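You operate a simulated robot arm through the tools that you are given. There is no shell and no other tool.

You are at the controls of a simulated robot arm. One attempt, no reset.

TASK
Share out the tins on the trolley top. At the end: the tin that says "mustard" from the trolley top is in the silver medium steel bowl; the tin that says "cardamom" from the trolley top is on the clay saucer; the tin marked "chilli" from the trolley top is in the silver medium pot; the pink pod (marked "35%") stands on top of the orange peel; whatever was shut is shut again. Leave all else as you found it, and nothing knocked over.

Only the result counts: the job must be done as asked and must still hold three seconds after the hand-in. Knocking over, shifting, dropping, spilling or breaking anything else fails it.

THE ROBOT
A 7-joint arm with a two-finger parallel gripper, fixed in place. Base frame: the origin is at the foot of the arm, x ahead of it, y to its left, z up. Readings come in mm, degrees, newtons and seconds.
With the tool pointing down near the work surface it reaches from about 240 to 680 mm from the base axis. Its first joint turns from -66.0 to 66.0 degrees. Payload 2.4 kg.
Tool frame: the origin (TCP) lies between the finger pads and is the grasp point; the fingertips stand 30 mm ahead of it; z points along the fingers, y is the line along which they close. Largest opening 94 mm; finger width 28, thickness 10; the body of the gripper, 50 by 96 mm, starts 55 mm behind the TCP.
Orientation is told as [roll, pitch, yaw] about the base's x, y, z axes, in that order, counted from this pose: with the fingers straight down and closing along the base's y, the tool's x points along the base's -x, its y along +y and its z along -z.

THE INTERFACE
- The arm moves only by the tool apply_moves. Its argument "motion" is a list of rows, each a list of 3 entries, a list of its own where there are three numbers: the shift along the tool's x, y, z in units of 250 mm (1.0 is 250 mm), then the turn, a rotation vector about the tool's x, y, z in units of 180 degrees (1.0 is 180 degrees), then the gripper command, from -1 (fully open) to 1 (shut), values between in proportion. In form: [[[dx, dy, dz], [ax, ay, az], fingers], ...]. A call has 1 to 20 rows; each row is the pose to reach, as a shift and turn from the pose commanded when the call began, along the tool's axes at that moment. A call with a number of a shift or a turn outside -1 to 1 is refused whole. Rows are played at 5 a second. More than 50 mm and 8.6 degrees between two rows, or a gripper value outside its range, and nothing of the call is played. Where a pose cannot be reached the arm comes as near as it can. A force on the tool above 40 N (or 10 N above the force at the start of the call, whichever is more), or a blocked arm, ends the call early, and 0.2 s more pass. The fingers move at their own pace (about 153 mm/s each) and stop on an object; they squeeze with about 27 N. The grip force told is the motor's: it shows also when the fingers shut on nothing. Time passes only in rows, and 0.2 s behind the last, so rows that repeat a pose let the fingers close. The reply holds the time, the measured pose of the TCP, the force on the tool along the base axes, the opening and the grip force, in the units named above and with some noise, with the torque about the TCP (base axes, N m) and any sound that the robot's microphone picked up, and new pictures: "pictures" is both (left out), scene, wrist or none.
- Cameras (640 x 400 px; columns grow to the right, rows downward): "scene" is fixed at [60.3, 514.6, 1429.4]; the picture's right is [-0.51, -0.86, 0.00], its down [-0.59, 0.36, -0.72] and it looks along [0.62, -0.37, -0.69] (base axes); focal length 339 px, centre (320, 200). "wrist" rides on the gripper at [76, 14, -102] in the tool frame; the picture's right is [-0.18, 0.98, 0.00], its down [-0.75, -0.14, -0.64] and it looks along [-0.63, -0.12, 0.77] (tool axes); focal length 243 px, centre (320, 200). There is no depth. A picture from a camera that has moved, and an enlarged one, comes with that camera's place and axes in the base frame and with its lens. The place of the scene camera against the robot may be out by one fixed shift of up to 25 mm in any direction.
- enlarge(camera, box): a new picture of the part [left, top, right, bottom] of that camera's present view, enlarged. The clock stands still meanwhile.
- hand_in(): hands the job in; it is judged then, once.

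Places have to be worked out from the pictures, the camera data and where the tool is seen. Open the gripper and draw the arm clear of the work before you hand the job in, unless the task says otherwise.

The tools are called as name(argument=value, ...) on one line, values as JSON. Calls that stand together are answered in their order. apply_moves: Moves the arm, as the interface text tells. Its arguments: {"type":"object","properties":{"motion":{"type":"array","items":{"type":"array"}},"pictures":{"type":"string","enum":["both","scene","wrist","none"]}},"required":["motion"]} The other tools are called the same way: enlarge (camera, box) takes an enlarged picture of a part of a camera's view; hand_in () hands the job in.

At the start:

```text
time_s: 0.0
ee_pos: [307.9, 87.5, 1161.4]
tool_rot: [0.0, 0.1, 0.0]
force: [0.1, -0.1, -0.3]
moment: [0.01, -0.02, 0.02]
grip_width: 94.0
finger_force: 0.1
```

scene: 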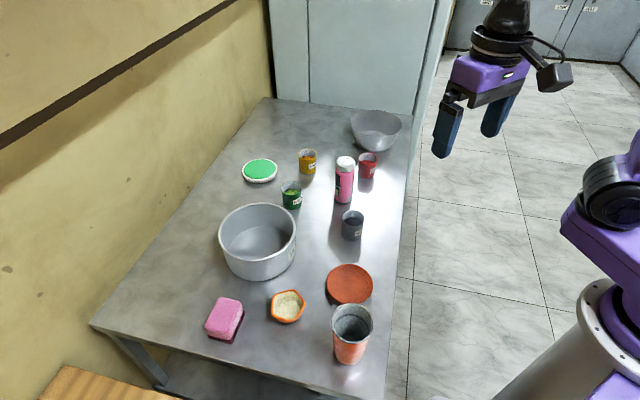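
wrist: 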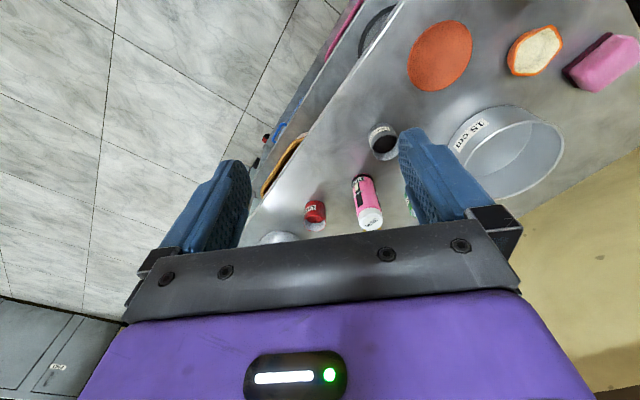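

I start by looking at the scene closely to read the labels and identify each object.

enlarge(camera="scene", box=[230, 90, 430, 215])

enlarge(camera="scene", box=[190, 190, 410, 380])

enlarge(camera="wrist", box=[240, 0, 640, 250])

```text
3.20 times, centred on (330, 152) of scene
camera zoom: at [60.3, 514.6, 1429.4], right [-0.51, -0.86, 0.0], down [-0.59, 0.36, -0.72], along [0.62, -0.37, -0.69], focal length 1085 px, centre (288, 352)
```

zoom: 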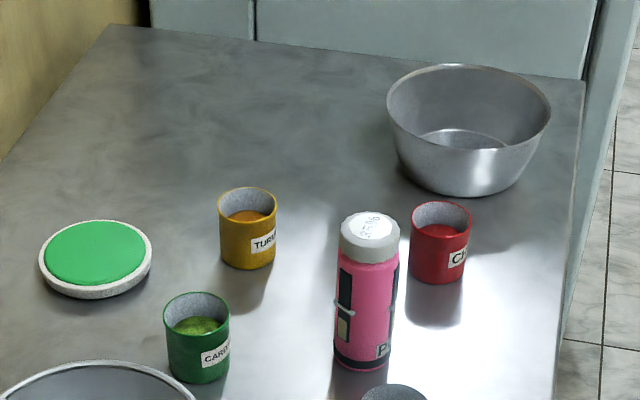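

```text
2.11 times, centred on (300, 285) of scene
camera zoom: at [60.3, 514.6, 1429.4], right [-0.51, -0.86, 0.0], down [-0.59, 0.36, -0.72], along [0.62, -0.37, -0.69], focal length 714 px, centre (362, 21)
```

zoom: 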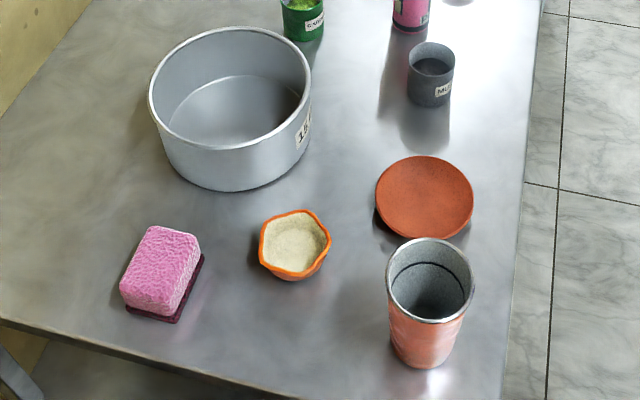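

```text
1.60 times, centred on (440, 125) of wrist
camera zoom: at [229.6, 101.2, 1263.9], right [0.18, 0.98, 0.0], down [0.75, -0.14, 0.64], along [0.63, -0.12, -0.77], focal length 388 px, centre (128, 320)
```

zoom: 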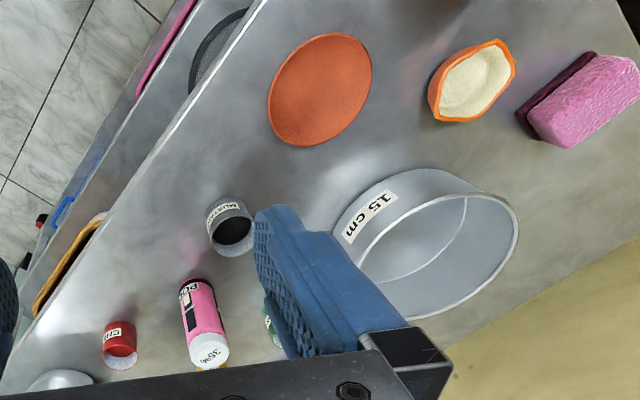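

The mustard (grey), cardamom (green), chilli (red) and turmeric (yellow) tins, the pink "35%" bottle, an orange bowl shape, the saucer, the 15 cm pot and the steel bowl are visible. I estimate the trolley top at z≈840. To triangulate properly with the wrist camera I move it sideways to y≈250 at the same height.

apply_moves(motion=[[[0, 0.16, 0], [0, 0, 0], -1], [[0, 0.32, 0], [0, 0, 0], -1], [[0, 0.48, 0], [0, 0, 0], -1], [[0, 0.64, 0], [0, 0, 0], -1], [[0, 0.64, 0], [0, 0, 0], -1]], pictures="both")

```text
time_s: 1.2
ee_pos: [305.6, 249.8, 1162.8]
tool_rot: [0.0, 0.0, 0.0]
force: [-0.1, 0.4, 0.8]
moment: [0.01, -0.01, 0.04]
grip_width: 94.4
finger_force: 0.0
camera wrist: at [228.1, 262.8, 1265.4], right [0.18, 0.98, 0.0], down [0.75, -0.14, 0.64], along [0.63, -0.12, -0.77], focal length 243 px, centre (320, 200)
```

scene: 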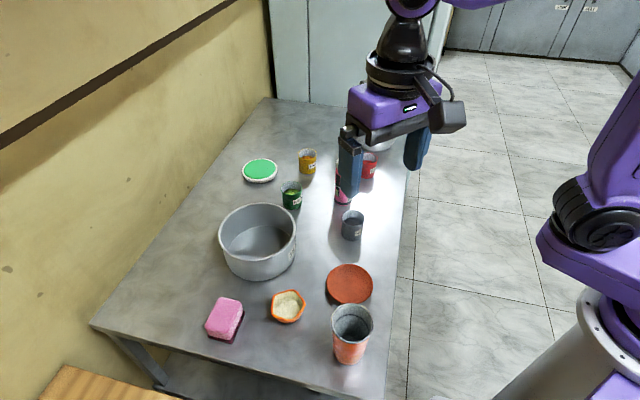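
wrist: 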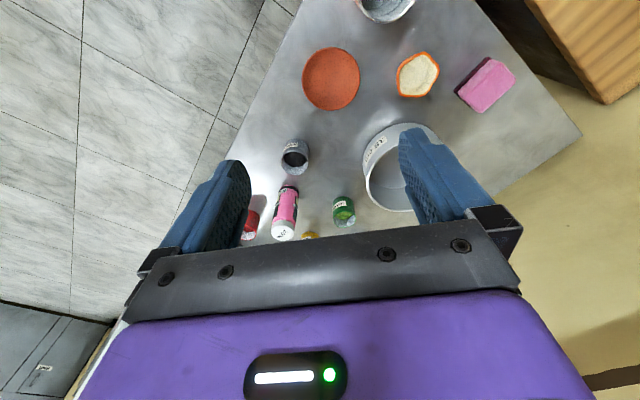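

The saucer triangulates to about (327, 261, 855). I zoom the wrist view for more precise pixel positions.

enlarge(camera="wrist", box=[220, 0, 380, 100])

enlarge(camera="wrist", box=[230, 120, 430, 245])

enlarge(camera="wrist", box=[350, 0, 590, 150])

```text
4.00 times, centred on (300, 50) of wrist
camera zoom: at [228.1, 262.8, 1265.4], right [0.18, 0.98, 0.0], down [0.75, -0.14, 0.64], along [0.63, -0.12, -0.77], focal length 970 px, centre (400, 800)
```

zoom: 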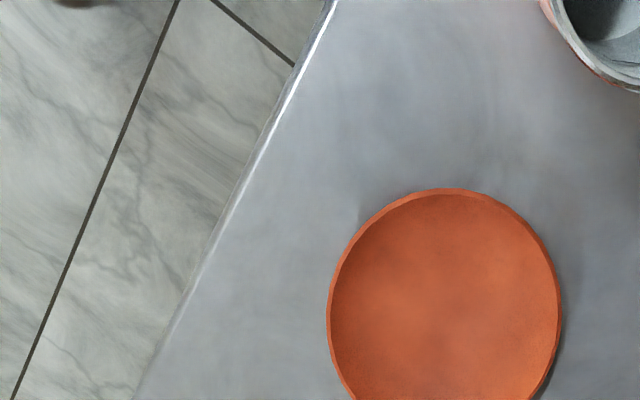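

```text
3.20 times, centred on (330, 182) of wrist
camera zoom: at [228.1, 262.8, 1265.4], right [0.18, 0.98, 0.0], down [0.75, -0.14, 0.64], along [0.63, -0.12, -0.77], focal length 776 px, centre (288, 256)
```

zoom: 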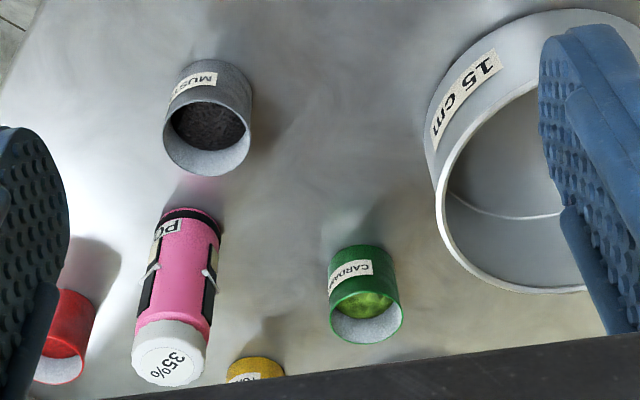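

```text
2.67 times, centred on (470, 75) of wrist
camera zoom: at [228.1, 262.8, 1265.4], right [0.18, 0.98, 0.0], down [0.75, -0.14, 0.64], along [0.63, -0.12, -0.77], focal length 647 px, centre (-80, 533)
```

zoom: 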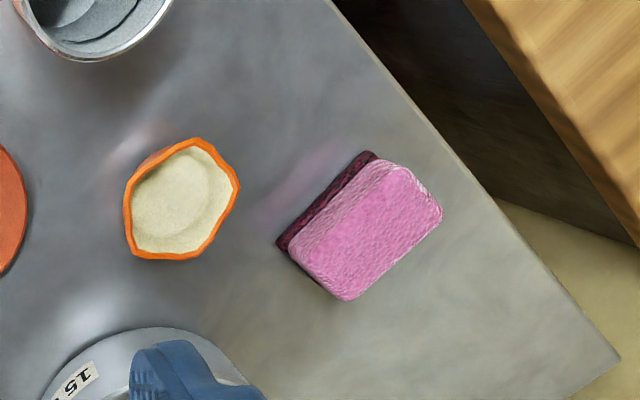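

Mustard rim ≈ (447,174,880), pod top ≈ (538,134,960), cardamom ≈ (605,246), chilli ≈ (610,19); table roughly z≈840. Next I move out over the far end to view the steel bowl and the far tins.

apply_moves(motion=[[[-0.1, -0.125, 0.03], [0, 0, 0], -1], [[-0.2, -0.25, 0.06], [0, 0, 0], -1], [[-0.3, -0.375, 0.09], [0, 0, 0], -1], [[-0.4, -0.5, 0.12], [0, 0, 0], -1], [[-0.5, -0.625, 0.15], [0, 0, 0], -1], [[-0.6, -0.75, 0.18], [0, 0, 0], -1], [[-0.7, -0.875, 0.21], [0, 0, 0], -1], [[-0.8, -1.0, 0.24], [0, 0, 0], -1], [[-0.8, -1.0, 0.24], [0, 0, 0], -1]], pictures="both")

```text
time_s: 3.2
ee_pos: [505.7, -1.0, 1102.0]
tool_rot: [-0.1, 0.0, 0.2]
force: [0.9, 0.4, 0.2]
moment: [0.0, 0.0, 0.02]
grip_width: 94.0
finger_force: 0.0
camera wrist: at [429.1, 12.3, 1205.0], right [0.18, 0.98, 0.0], down [0.75, -0.14, 0.64], along [0.63, -0.12, -0.77], focal length 243 px, centre (320, 200)
```

scene: 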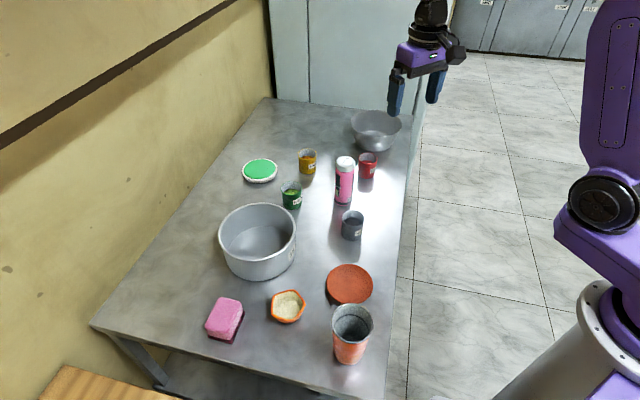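
wrist: 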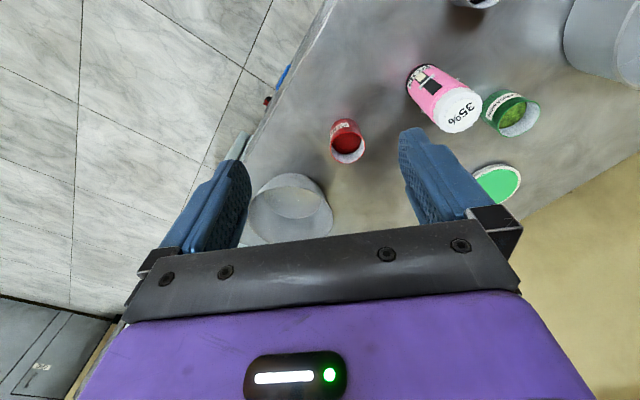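

The bowl and chilli tin are visible now. I zoom in for measurements.

enlarge(camera="wrist", box=[230, 100, 390, 250])

enlarge(camera="wrist", box=[380, 40, 560, 160])

enlarge(camera="scene", box=[330, 95, 430, 165])

```text
2.67 times, centred on (310, 175) of wrist
camera zoom: at [429.1, 12.3, 1205.0], right [0.18, 0.98, 0.0], down [0.75, -0.14, 0.64], along [0.63, -0.12, -0.77], focal length 647 px, centre (347, 267)
```

zoom: 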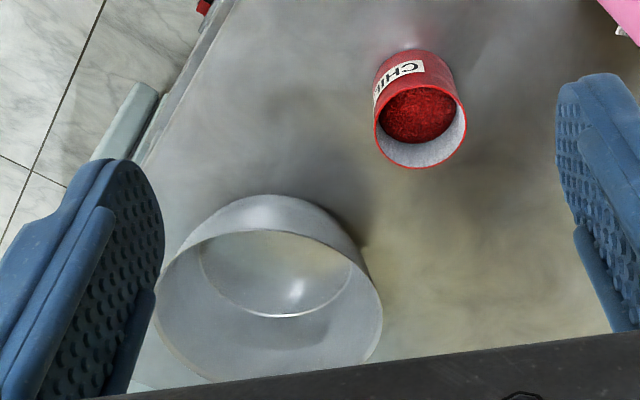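

```text
3.33 times, centred on (470, 100) of wrist
camera zoom: at [429.1, 12.3, 1205.0], right [0.18, 0.98, 0.0], down [0.75, -0.14, 0.64], along [0.63, -0.12, -0.77], focal length 809 px, centre (-180, 533)
```

zoom: 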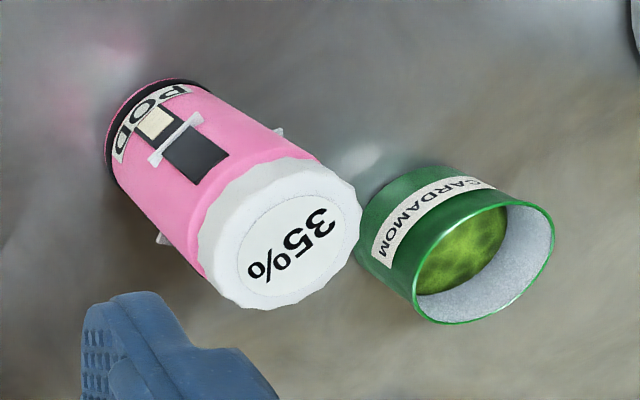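

```text
5.71 times, centred on (380, 130) of scene
camera zoom: at [60.3, 514.6, 1429.4], right [-0.51, -0.86, 0.0], down [-0.59, 0.36, -0.72], along [0.62, -0.37, -0.69], focal length 1937 px, centre (-23, 600)
```

zoom: 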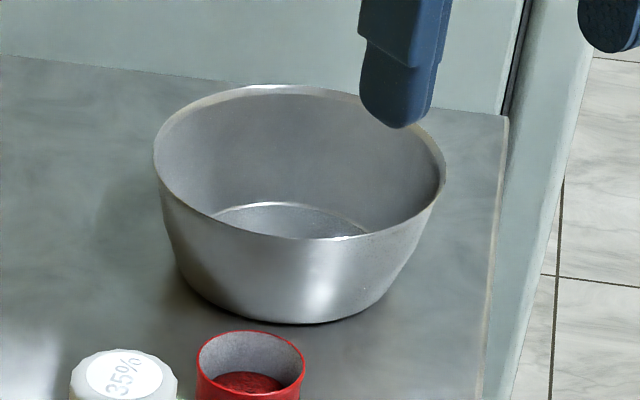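

The bowl centre works out near (705,-92), rim ~146 mm wide. The "medium" wording makes me want to check whether other pots/bowls sit on the lower shelves, so I move back toward the robot and yaw to look at the trolley's lower levels.

apply_moves(motion=[[[0.14, -0.013, 0.055], [0, 0, -0.037], -1], [[0.28, -0.026, 0.11], [0, 0, -0.074], -1], [[0.42, -0.039, 0.165], [0, 0, -0.111], -1], [[0.56, -0.052, 0.22], [0, 0, -0.148], -1], [[0.7, -0.065, 0.275], [0, 0, -0.185], -1], [[0.82, -0.076, 0.328], [0, 0, -0.222], -1], [[0.82, -0.076, 0.328], [0, 0, -0.222], -1]], pictures="wrist")

```text
time_s: 4.8
ee_pos: [300.5, -21.4, 1017.0]
tool_rot: [0.0, 0.0, 40.0]
force: [0.1, -0.2, -0.6]
moment: [-0.01, -0.02, 0.01]
grip_width: 94.1
finger_force: 0.0
camera wrist: at [231.8, -60.2, 1120.2], right [-0.49, 0.87, 0.0], down [0.67, 0.38, 0.64], along [0.56, 0.31, -0.77], focal length 243 px, centre (320, 200)
```

wrist: 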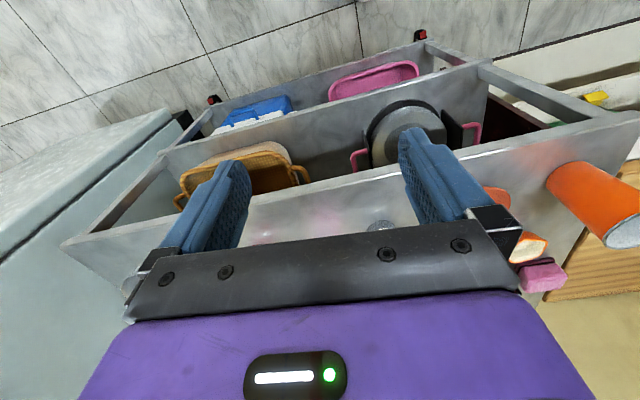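

The lower shelves show trays, a basket, and a pink-handled pan. I zoom to make sure there is no other silver pot or bowl.

enlarge(camera="wrist", box=[150, 30, 490, 240])

enlarge(camera="wrist", box=[340, 60, 500, 180])

```text
1.88 times, centred on (320, 135) of wrist
camera zoom: at [231.8, -60.2, 1120.2], right [-0.49, 0.87, 0.0], down [0.67, 0.38, 0.64], along [0.56, 0.31, -0.77], focal length 457 px, centre (320, 322)
```

zoom: 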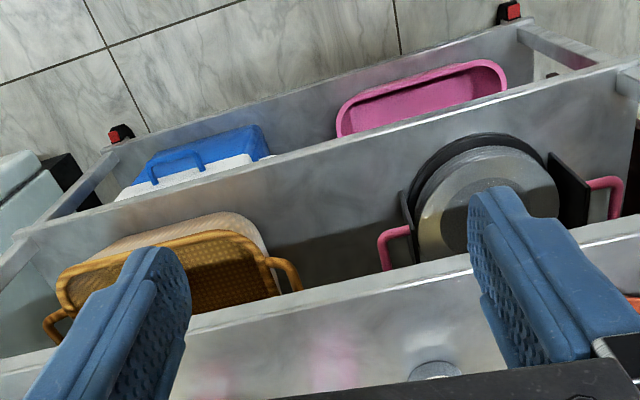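

```text
3.33 times, centred on (420, 120) of wrist
camera zoom: at [231.8, -60.2, 1120.2], right [-0.49, 0.87, 0.0], down [0.67, 0.38, 0.64], along [0.56, 0.31, -0.77], focal length 809 px, centre (-13, 467)
```

zoom: 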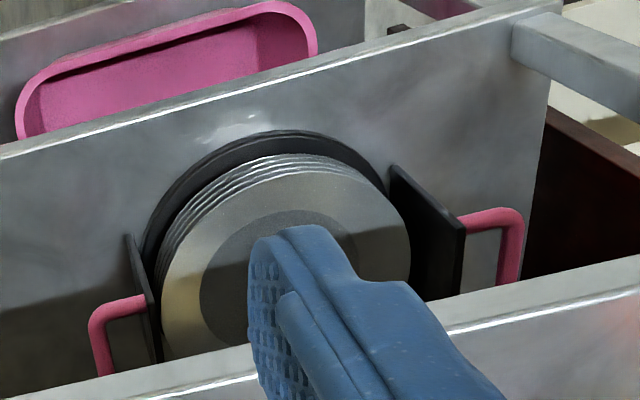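

No other silver pot or bowl there; targets confirmed. Now I return yaw to 0 and go above the mustard tin (≈447,174) at z≈1000 for a close look.

apply_moves(motion=[[[-0.159, 0.037, 0.011], [0, 0, 0.037], -1], [[-0.318, 0.075, 0.022], [0, 0, 0.074], -1], [[-0.477, 0.112, 0.033], [0, 0, 0.111], -1], [[-0.636, 0.149, 0.044], [0, 0, 0.148], -1], [[-0.795, 0.187, 0.055], [0, 0, 0.185], -1], [[-0.953, 0.224, 0.068], [0, 0, 0.222], -1], [[-0.953, 0.224, 0.068], [0, 0, 0.222], -1]], pictures="both")

```text
time_s: 6.4
ee_pos: [448.5, 173.7, 1002.2]
tool_rot: [0.0, 0.0, 0.0]
force: [0.0, -0.1, 0.7]
moment: [-0.01, 0.02, 0.03]
grip_width: 94.0
finger_force: 0.0
camera wrist: at [371.4, 188.3, 1104.8], right [0.19, 0.98, 0.0], down [0.75, -0.14, 0.64], along [0.63, -0.12, -0.77], focal length 243 px, centre (320, 200)
```

scene: 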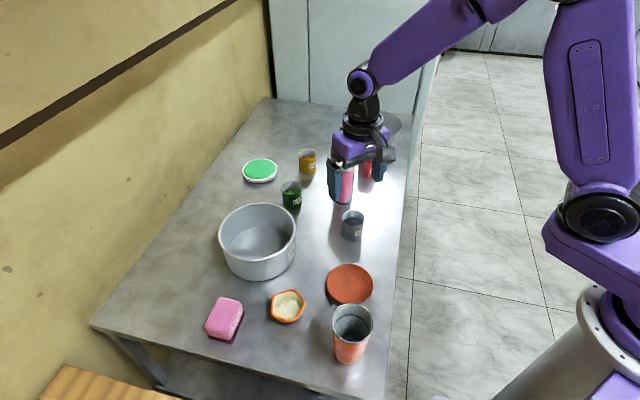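
wrist: 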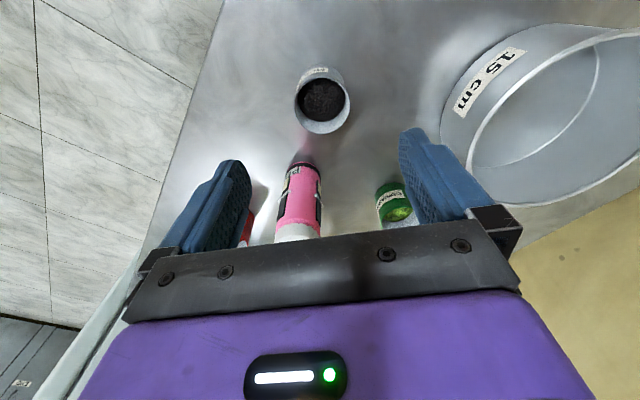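

The tin appears directly under the gripper, as predicted. I zoom to refine its position.

enlarge(camera="wrist", box=[260, 50, 400, 150])

enlarge(camera="wrist", box=[420, 10, 640, 210])

```text
4.00 times, centred on (330, 100) of wrist
camera zoom: at [371.4, 188.3, 1104.8], right [0.19, 0.98, 0.0], down [0.75, -0.14, 0.64], along [0.63, -0.12, -0.77], focal length 970 px, centre (280, 600)
```

zoom: 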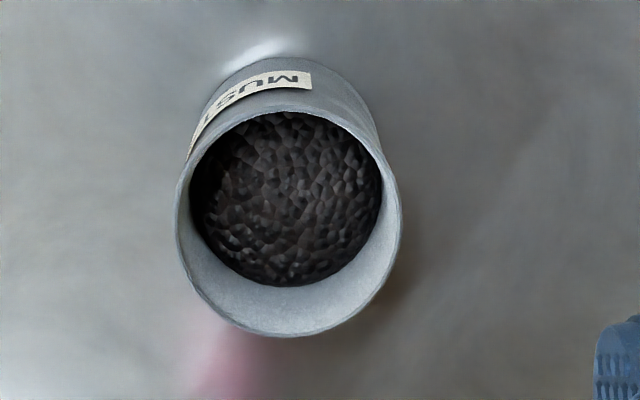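

```text
2.00 times, centred on (530, 110) of wrist
camera zoom: at [371.4, 188.3, 1104.8], right [0.19, 0.98, 0.0], down [0.75, -0.14, 0.64], along [0.63, -0.12, -0.77], focal length 485 px, centre (-100, 380)
```

zoom: 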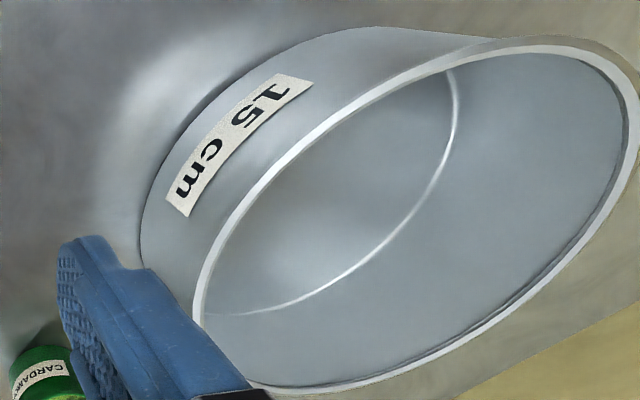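

Mustard rim refined to ≈(446,175,881), Ø≈51 mm, table ≈841. The bowl lies beyond the straight-down reach, so I'll grip this tin with the tool tilted 20° outward (about the closing axis). First tilt and descend to z≈930 above it.

apply_moves(motion=[[[0.007, 0.002, 0], [0, -0.037, 0], -1], [[0.014, 0.004, 0], [0, -0.074, 0], -1], [[0.0216, 0.005, 0], [0, -0.111, 0], -1], [[0.0216, 0.005, 0.15], [0, -0.111, 0], -1], [[0.0216, 0.005, 0.289], [0, -0.111, 0], -1], [[0.0216, 0.005, 0.289], [0, -0.111, 0], -1]], pictures="both")

```text
time_s: 7.8
ee_pos: [441.8, 179.0, 930.9]
tool_rot: [0.1, -19.9, 0.0]
force: [0.0, -0.5, -0.1]
moment: [-0.02, 0.01, 0.04]
grip_width: 93.9
finger_force: 0.1
camera wrist: at [334.0, 191.2, 1000.9], right [0.17, 0.98, 0.06], down [0.49, -0.14, 0.86], along [0.85, -0.12, -0.51], focal length 243 px, centre (320, 200)
```

scene: 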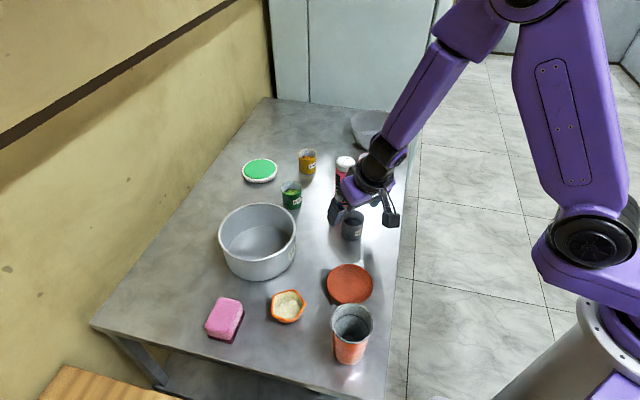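
wrist: 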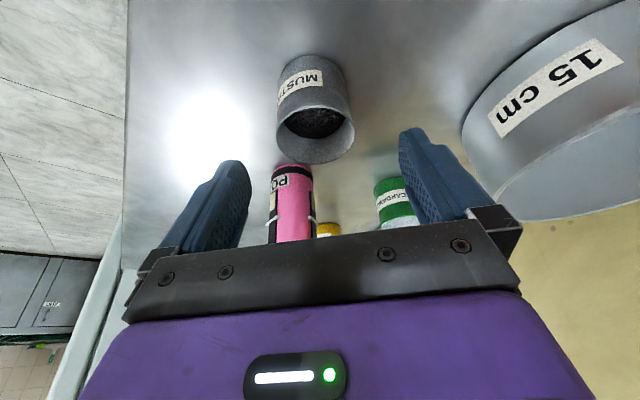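

Wrist view puts the tin centred between the fingers. I descend straight down 51 mm to put the TCP about at rim level (fingertips ~6 mm above the table).

apply_moves(motion=[[[0.0233, -0.003, 0.0639], [0, 0, 0], -1], [[0.0466, -0.006, 0.1278], [0, 0, 0], -1], [[0.0698, -0.008, 0.1917], [0, 0, 0], -1], [[0.0698, -0.008, 0.1917], [0, 0, 0], -1]], pictures="both")

```text
time_s: 8.8
ee_pos: [442.8, 174.5, 878.2]
tool_rot: [0.0, -20.0, -0.1]
force: [-0.3, 0.4, -0.8]
moment: [-0.02, 0.0, 0.0]
grip_width: 94.1
finger_force: 0.0
camera wrist: at [334.5, 188.1, 949.6], right [0.17, 0.98, 0.06], down [0.49, -0.14, 0.86], along [0.86, -0.12, -0.5], focal length 243 px, centre (320, 200)
```

scene: 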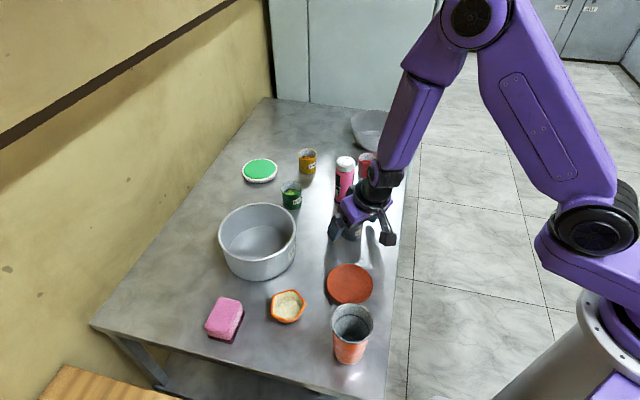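
wrist: 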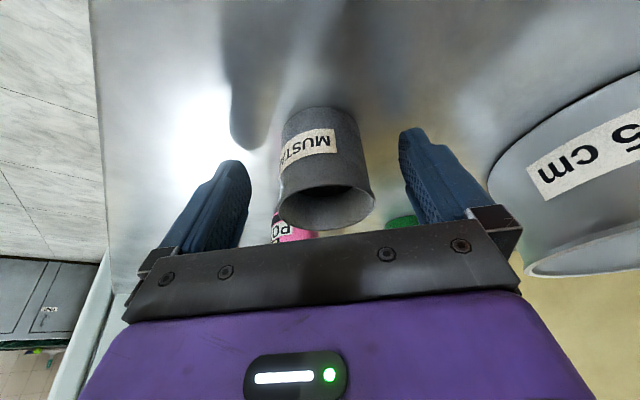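

The tin sits between the open fingers. I close the gripper.

apply_moves(motion=[[[0, 0.006, 0], [0, 0, 0], -0.4], [[0, 0.006, 0], [0, 0, 0], 1], [[0, 0.006, 0], [0, 0, 0], 1], [[0, 0.006, 0], [0, 0, 0], 1]], pictures="wrist")

```text
time_s: 9.8
ee_pos: [443.2, 174.8, 879.0]
tool_rot: [-0.1, -20.0, -0.1]
force: [0.8, -0.1, 0.2]
moment: [0.02, 0.01, 0.0]
grip_width: 51.5
finger_force: 27.3
camera wrist: at [334.9, 189.1, 949.6], right [0.17, 0.98, 0.06], down [0.49, -0.14, 0.86], along [0.86, -0.12, -0.5], focal length 243 px, centre (320, 200)
```

wrist: 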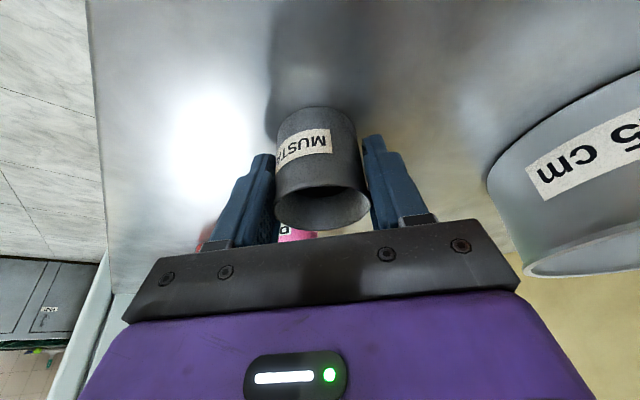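

Gripped at 51.5 mm with 27 N. I lift straight up 160 mm to clear the pod.

apply_moves(motion=[[[-0.0137, 0, -0.0376], [0, 0, 0], 1], [[-0.041, 0, -0.1128], [0, 0, 0], 1], [[-0.0855, 0, -0.235], [0, 0, 0], 1], [[-0.13, 0, -0.357], [0, 0, 0], 1], [[-0.1745, 0, -0.4795], [0, 0, 0], 1], [[-0.2189, 0, -0.6015], [0, 0, 0], 1], [[-0.2189, 0, -0.6015], [0, 0, 0], 1]], pictures="both")

```text
time_s: 11.4
ee_pos: [443.0, 173.8, 1038.1]
tool_rot: [0.0, -20.0, 0.1]
force: [0.0, -0.2, -0.3]
moment: [0.02, -0.01, -0.02]
grip_width: 51.5
finger_force: 27.2
camera wrist: at [334.8, 188.0, 1109.1], right [0.17, 0.98, 0.06], down [0.49, -0.14, 0.86], along [0.85, -0.12, -0.51], focal length 243 px, centre (320, 200)
```

scene: 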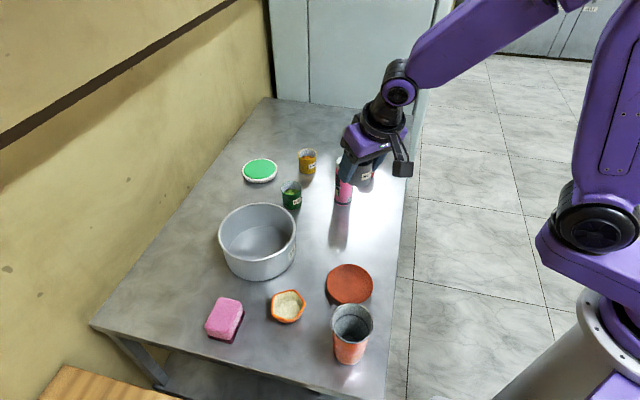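
wrist: 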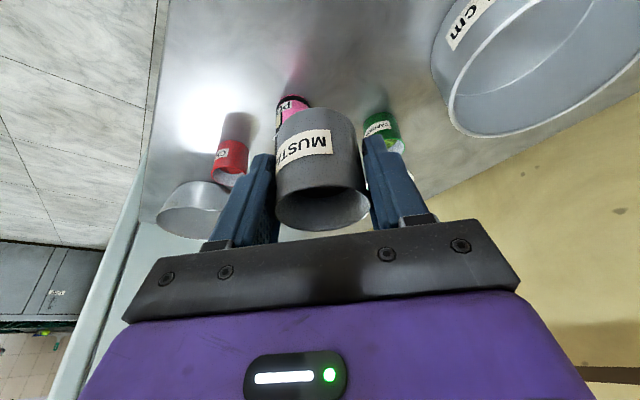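

Holding the tin clear. I zoom on the bowl from here to refine its centre before moving over.

enlarge(camera="wrist", box=[140, 100, 260, 250])

```text
2.67 times, centred on (200, 175) of wrist
camera zoom: at [334.8, 188.0, 1109.1], right [0.17, 0.98, 0.06], down [0.49, -0.14, 0.86], along [0.85, -0.12, -0.51], focal length 647 px, centre (640, 267)
```

zoom: 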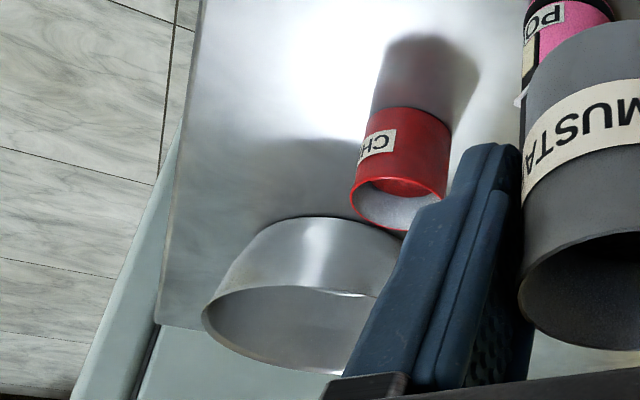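

Bowl centre refines to ≈(700,-92), rim z≈903. I move most of the way toward it at constant height, then reassess.

apply_moves(motion=[[[-0.053, -0.06, 0.0192], [0, 0, 0], 1], [[-0.1586, -0.18, 0.0577], [0, 0, 0], 1], [[-0.2644, -0.3, 0.0962], [0, 0, 0], 1], [[-0.37, -0.42, 0.1347], [0, 0, 0], 1], [[-0.476, -0.54, 0.1731], [0, 0, 0], 1], [[-0.5816, -0.66, 0.2116], [0, 0, 0], 1], [[-0.6874, -0.78, 0.25], [0, 0, 0], 1], [[-0.793, -0.9, 0.2886], [0, 0, 0], 1], [[-0.846, -0.96, 0.3078], [0, 0, 0], 1], [[-0.846, -0.96, 0.3078], [0, 0, 0], 1]], pictures="both")

```text
time_s: 13.6
ee_pos: [668.7, -64.3, 1039.1]
tool_rot: [0.0, -20.0, -0.1]
force: [0.6, 1.1, -0.1]
moment: [-0.01, -0.04, 0.02]
grip_width: 51.8
finger_force: 27.5
camera wrist: at [560.2, -52.1, 1108.8], right [0.17, 0.98, 0.06], down [0.49, -0.14, 0.86], along [0.85, -0.12, -0.51], focal length 243 px, centre (320, 200)
```

scene: 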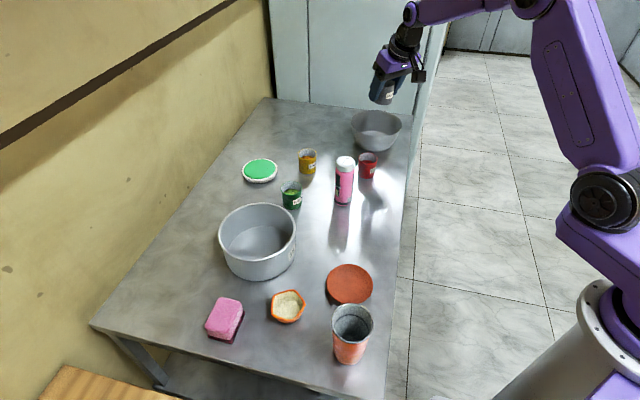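
wrist: 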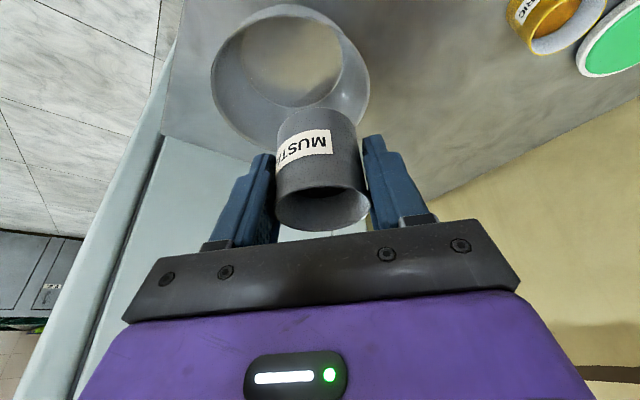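

The bowl is well visible from here. I zoom for its centre.

enlarge(camera="wrist", box=[180, 0, 400, 160])

```text
2.50 times, centred on (290, 80) of wrist
camera zoom: at [560.2, -52.1, 1108.8], right [0.17, 0.98, 0.06], down [0.49, -0.14, 0.86], along [0.85, -0.12, -0.51], focal length 606 px, centre (395, 500)
```

zoom: 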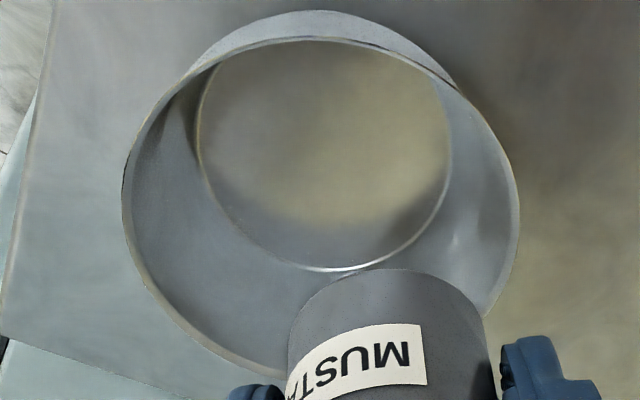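

Circle fit from this view gives bowl centre ≈(710,-93), floor radius ≈53. I shift the tin over it and lower partway (TCP z≈915), checking reach.

apply_moves(motion=[[[-0.064, -0.057, 0.0232], [0, 0, 0], 1], [[-0.128, -0.114, 0.0465], [0, 0, 0], 1], [[-0.0856, -0.114, 0.163], [0, 0, 0], 1], [[-0.0432, -0.114, 0.2796], [0, 0, 0], 1], [[-0.0008, -0.114, 0.396], [0, 0, 0], 1], [[0.0416, -0.114, 0.5127], [0, 0, 0], 1], [[0.0416, -0.114, 0.5127], [0, 0, 0], 1]], pictures="both")

```text
time_s: 15.2
ee_pos: [700.4, -93.2, 913.2]
tool_rot: [0.0, -20.0, -0.1]
force: [0.1, -0.8, -1.1]
moment: [0.0, 0.02, 0.03]
grip_width: 51.7
finger_force: 27.1
camera wrist: at [593.1, -78.6, 983.8], right [0.17, 0.98, 0.06], down [0.49, -0.14, 0.86], along [0.86, -0.12, -0.5], focal length 243 px, centre (320, 200)
```

scene: 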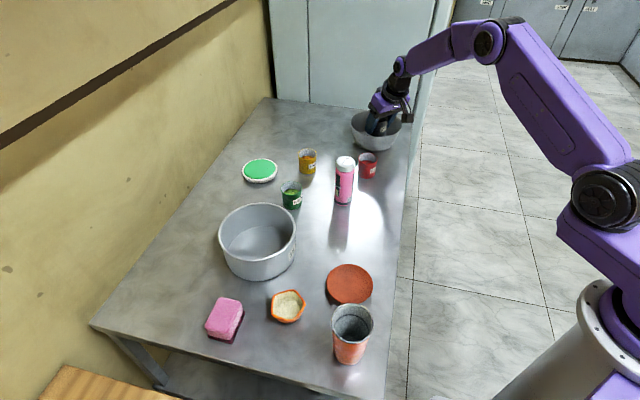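
wrist: 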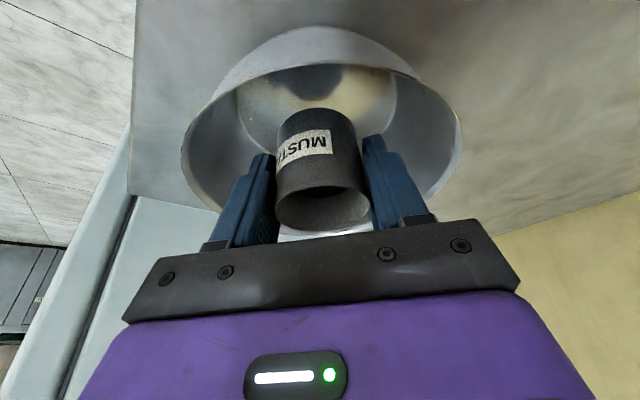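

Tin is laterally centred in the bowl. I lower 20 mm more, then feel for contact in small steps.

apply_moves(motion=[[[0.0137, 0, 0.0376], [0, 0, 0], 1], [[0.0274, 0, 0.0752], [0, 0, 0], 1], [[0.0274, 0, 0.0752], [0, 0, 0], 1]], pictures="none")

apply_moves(motion=[[[0.0055, 0, 0.015], [0, 0, 0], 1], [[0.0055, 0, 0.015], [0, 0, 0], 1]], pictures="none")

```text
time_s: 16.0
ee_pos: [701.4, -93.6, 895.1]
tool_rot: [0.0, -20.0, 0.1]
force: [-0.5, 0.5, -0.2]
moment: [-0.01, -0.03, 0.0]
grip_width: 51.7
finger_force: 26.7
```

```text
time_s: 16.6
ee_pos: [701.7, -92.9, 891.8]
tool_rot: [0.0, -20.0, 0.0]
force: [0.5, -0.1, -1.6]
moment: [-0.03, 0.01, 0.01]
grip_width: 51.6
finger_force: 26.9
```

No contact yet at z≈891. Next small steps: 3 mm, then 2 mm.

apply_moves(motion=[[[0.0041, 0, 0.0113], [0, 0, 0], 1], [[0.0041, 0, 0.0113], [0, 0, 0], 1]], pictures="none")

apply_moves(motion=[[[0.0027, 0, 0.0075], [0, 0, 0], 1], [[0.0027, 0, 0.0075], [0, 0, 0], 1]], pictures="wrist")

```text
time_s: 17.2
ee_pos: [702.9, -93.3, 888.6]
tool_rot: [0.0, -20.0, 0.0]
force: [1.0, -1.0, -0.5]
moment: [-0.02, 0.02, 0.0]
grip_width: 51.7
finger_force: 27.3
```

```text
time_s: 17.8
ee_pos: [703.2, -92.6, 885.7]
tool_rot: [-0.1, -20.0, 0.0]
force: [0.4, 0.0, 0.2]
moment: [0.04, -0.03, -0.01]
grip_width: 51.7
finger_force: 26.5
camera wrist: at [594.2, -79.5, 956.6], right [0.17, 0.98, 0.06], down [0.49, -0.14, 0.86], along [0.85, -0.12, -0.51], focal length 243 px, centre (320, 200)
```

wrist: 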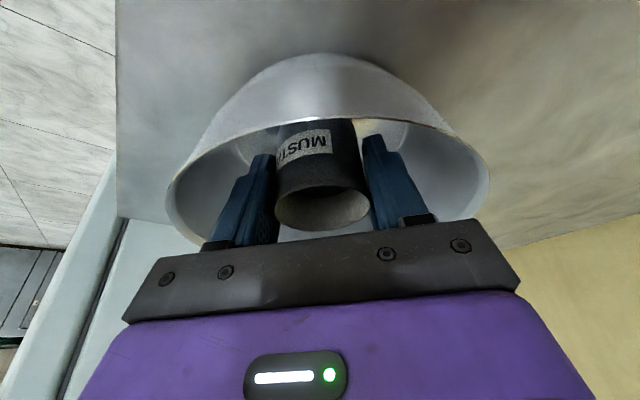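

Still no contact at z≈886. Two more small steps.

apply_moves(motion=[[[0.0021, 0, 0.0056], [0, 0, 0], 1], [[0.0021, 0, 0.0056], [0, 0, 0], 1]], pictures="none")

apply_moves(motion=[[[0.0021, 0, 0.0056], [0, 0, 0], 1], [[0.0021, 0, 0.0056], [0, 0, 0], 1]], pictures="none")

```text
time_s: 18.4
ee_pos: [701.8, -91.9, 884.4]
tool_rot: [0.0, -19.9, -0.1]
force: [-0.5, -1.2, -0.5]
moment: [-0.02, -0.01, -0.02]
grip_width: 51.7
finger_force: 26.9
```

```text
time_s: 19.0
ee_pos: [703.5, -93.0, 883.4]
tool_rot: [0.0, -20.0, 0.0]
force: [-0.8, 0.9, 2.3]
moment: [-0.01, 0.08, 0.02]
grip_width: 51.5
finger_force: 26.5
```

A hint of contact (2.3 N). One more 1.5 mm step to confirm.

apply_moves(motion=[[[0.0021, 0, 0.0056], [0, 0, 0], 1], [[0.0021, 0, 0.0056], [0, 0, 0], 1]], pictures="none")

```text
time_s: 19.6
ee_pos: [702.9, -93.0, 882.1]
tool_rot: [0.0, -20.3, 0.0]
force: [-2.9, 0.8, 13.6]
moment: [0.1, 0.17, 0.0]
grip_width: 51.5
finger_force: 27.0
```

Firm contact (13.6 N). I ease up 1 mm, then open the fingers to ~68 mm inside the bowl.

apply_moves(motion=[[[-0.0014, 0, -0.0038], [0, 0, 0], 1], [[-0.0014, 0, -0.0038], [0, 0, 0], -0.45], [[-0.0014, 0, -0.0038], [0, 0, 0], -0.45], [[-0.0014, 0, -0.0038], [0, 0, 0], -0.45]], pictures="wrist")

```text
time_s: 20.6
ee_pos: [701.5, -93.6, 882.4]
tool_rot: [0.0, -20.0, 0.1]
force: [-0.4, 0.3, -0.7]
moment: [0.0, 0.01, -0.04]
grip_width: 68.1
finger_force: 0.1
camera wrist: at [594.4, -79.3, 952.3], right [0.17, 0.98, 0.06], down [0.49, -0.14, 0.86], along [0.85, -0.12, -0.51], focal length 243 px, centre (320, 200)
```

wrist: 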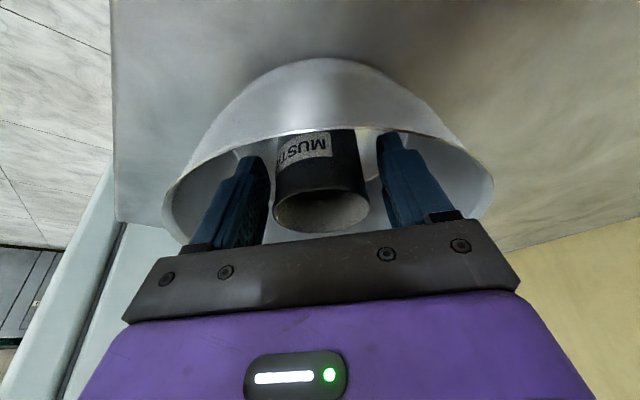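

Released and upright. I lift straight up 160 mm.

apply_moves(motion=[[[-0.0274, 0, -0.0752], [0, 0, 0], -0.45], [[-0.0684, 0, -0.188], [0, 0, 0], -0.45], [[-0.1231, 0, -0.3383], [0, 0, 0], -0.45], [[-0.1779, 0, -0.4887], [0, 0, 0], -0.45], [[-0.2189, 0, -0.6015], [0, 0, 0], -1], [[-0.2189, 0, -0.6015], [0, 0, 0], -1]], pictures="both")

```text
time_s: 22.0
ee_pos: [701.5, -93.8, 1043.0]
tool_rot: [0.0, -20.0, 0.0]
force: [-0.5, 0.0, -0.4]
moment: [0.01, 0.01, -0.01]
grip_width: 94.0
finger_force: 0.0
camera wrist: at [593.1, -79.9, 1113.3], right [0.17, 0.98, 0.06], down [0.49, -0.14, 0.86], along [0.85, -0.12, -0.51], focal length 243 px, centre (320, 200)
```

scene: 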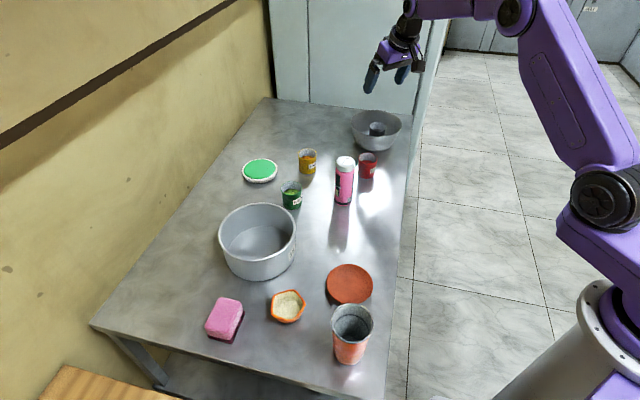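
wrist: 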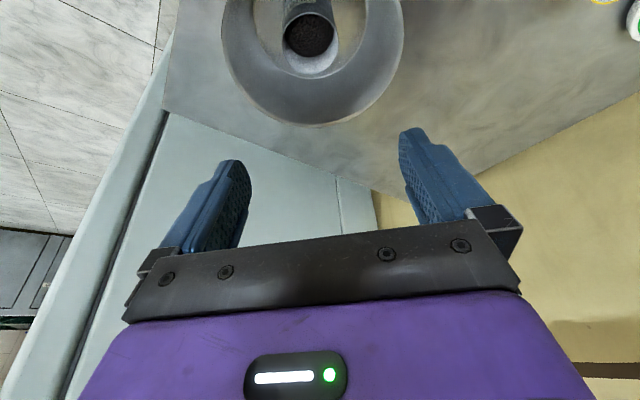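

Mustard stands in the bowl. Now I bring the tool upright and move above the chilli tin (≈602,20) at z≈1000 for a close measurement.

apply_moves(motion=[[[0.108, 0.114, 0.006], [0, 0.028, 0], -1], [[0.216, 0.228, 0.012], [0, 0.056, 0], -1], [[0.325, 0.342, 0.018], [0, 0.084, 0], -1], [[0.433, 0.456, 0.0255], [0, 0.111, 0], -1], [[0.433, 0.456, 0.0255], [0, 0.111, 0], -1]], pictures="both")

```text
time_s: 23.2
ee_pos: [604.2, 21.3, 997.9]
tool_rot: [0.0, 0.1, 0.0]
force: [0.0, -0.5, 0.5]
moment: [-0.03, -0.04, 0.01]
grip_width: 93.9
finger_force: 0.0
camera wrist: at [525.7, 35.4, 1101.7], right [0.18, 0.98, 0.0], down [0.75, -0.14, 0.64], along [0.63, -0.12, -0.77], focal length 243 px, centre (320, 200)
```

scene: 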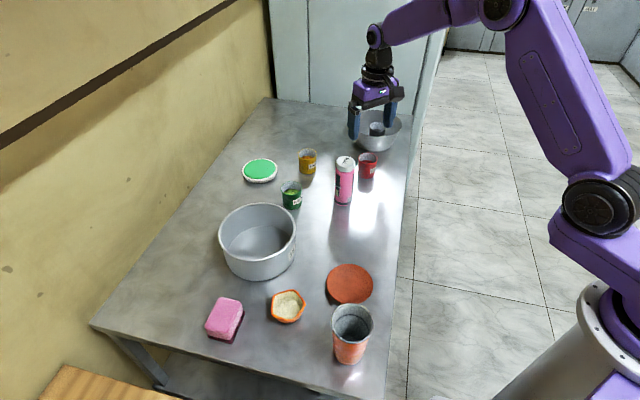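
wrist: 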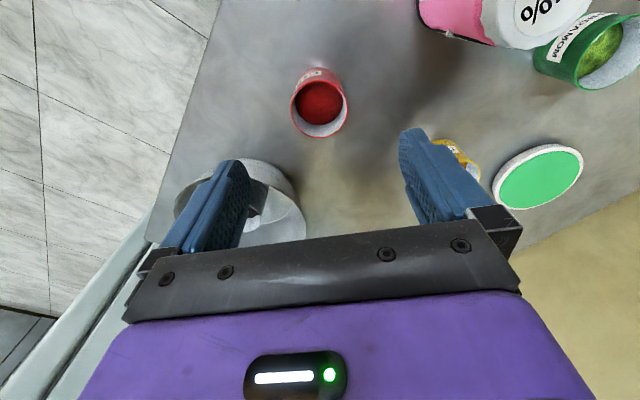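

enlarge(camera="wrist", box=[260, 50, 400, 150])

enlarge(camera="wrist", box=[400, 0, 640, 150])

```text
4.00 times, centred on (330, 100) of wrist
camera zoom: at [525.7, 35.4, 1101.7], right [0.18, 0.98, 0.0], down [0.75, -0.14, 0.64], along [0.63, -0.12, -0.77], focal length 970 px, centre (280, 600)
```

zoom: 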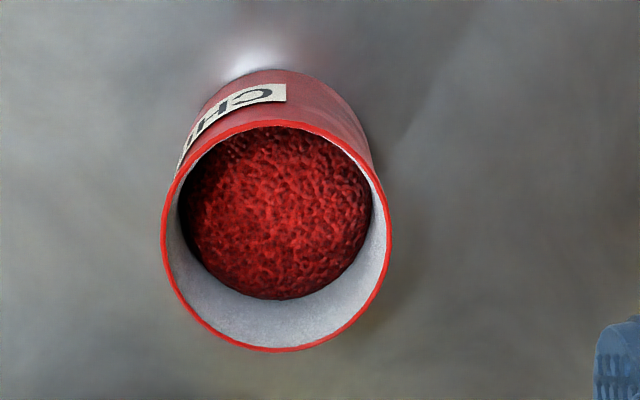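

```text
2.67 times, centred on (520, 75) of wrist
camera zoom: at [525.7, 35.4, 1101.7], right [0.18, 0.98, 0.0], down [0.75, -0.14, 0.64], along [0.63, -0.12, -0.77], focal length 647 px, centre (-213, 533)
```

zoom: 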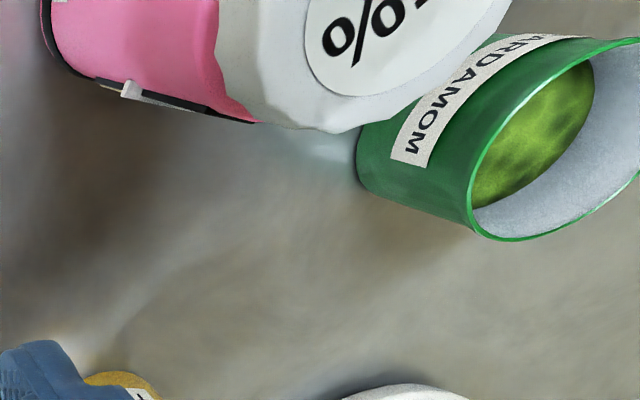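

Chilli rim ≈(602,20,881). I descend straight down to TCP z≈879 with fingers open.

apply_moves(motion=[[[0.004, -0.003, 0.15], [0, 0, 0], -0.8], [[0.004, -0.003, 0.3], [0, 0, 0], -0.8], [[0.004, -0.003, 0.42], [0, 0, 0], -0.8], [[0.004, -0.003, 0.478], [0, 0, 0], -0.8], [[0.004, -0.003, 0.478], [0, 0, 0], -0.8]], pictures="wrist")

```text
time_s: 24.4
ee_pos: [603.4, 20.2, 879.7]
tool_rot: [0.0, 0.0, 0.1]
force: [0.5, 0.4, 0.2]
moment: [-0.02, 0.0, 0.04]
grip_width: 84.7
finger_force: 0.0
camera wrist: at [525.6, 34.3, 982.0], right [0.18, 0.98, 0.0], down [0.75, -0.14, 0.64], along [0.63, -0.12, -0.77], focal length 243 px, centre (320, 200)
```

wrist: 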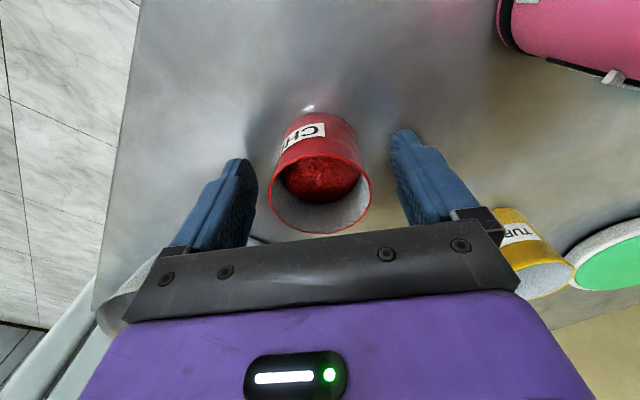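

The chilli tin is centred between the fingers. I close and then lift in one call, slowly at first.

apply_moves(motion=[[[0, 0, 0], [0, 0, 0], -0.4], [[0, 0, 0], [0, 0, 0], 1], [[0, 0, 0], [0, 0, 0], 1], [[0, 0, 0], [0, 0, 0], 1]], pictures="none")

apply_moves(motion=[[[0, 0, -0.04], [0, 0, 0], 1], [[0, 0, -0.12], [0, 0, 0], 1], [[0, 0, -0.26], [0, 0, 0], 1], [[0, 0, -0.4], [0, 0, 0], 1], [[0, 0, -0.54], [0, 0, 0], 1], [[0, 0, -0.68], [0, 0, 0], 1], [[0, 0, -0.72], [0, 0, 0], 1], [[0, 0, -0.72], [0, 0, 0], 1]], pictures="both")

```text
time_s: 25.4
ee_pos: [603.8, 20.6, 879.6]
tool_rot: [0.0, -0.1, 0.0]
force: [-1.5, -0.2, 0.1]
moment: [-0.05, 0.0, 0.03]
grip_width: 49.4
finger_force: 26.9
```

```text
time_s: 27.2
ee_pos: [601.6, 21.7, 1061.2]
tool_rot: [0.1, 0.0, 0.0]
force: [0.0, 0.3, 0.4]
moment: [-0.01, 0.0, 0.0]
grip_width: 49.4
finger_force: 27.4
camera wrist: at [523.8, 33.9, 1163.4], right [0.18, 0.98, 0.0], down [0.75, -0.14, 0.64], along [0.63, -0.12, -0.77], focal length 243 px, centre (320, 200)
```

scene: 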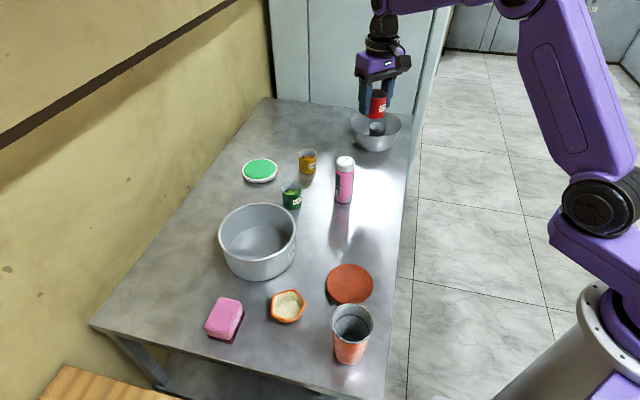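
wrist: 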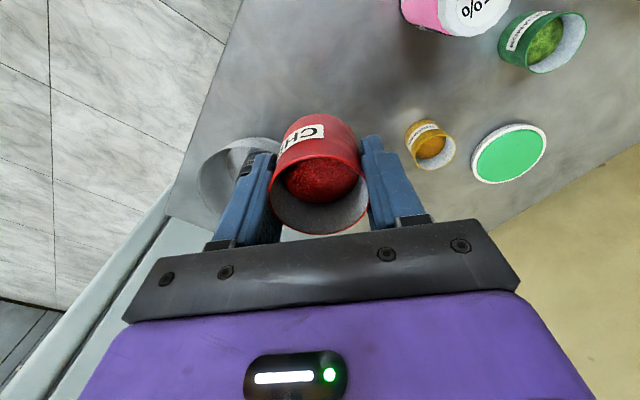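

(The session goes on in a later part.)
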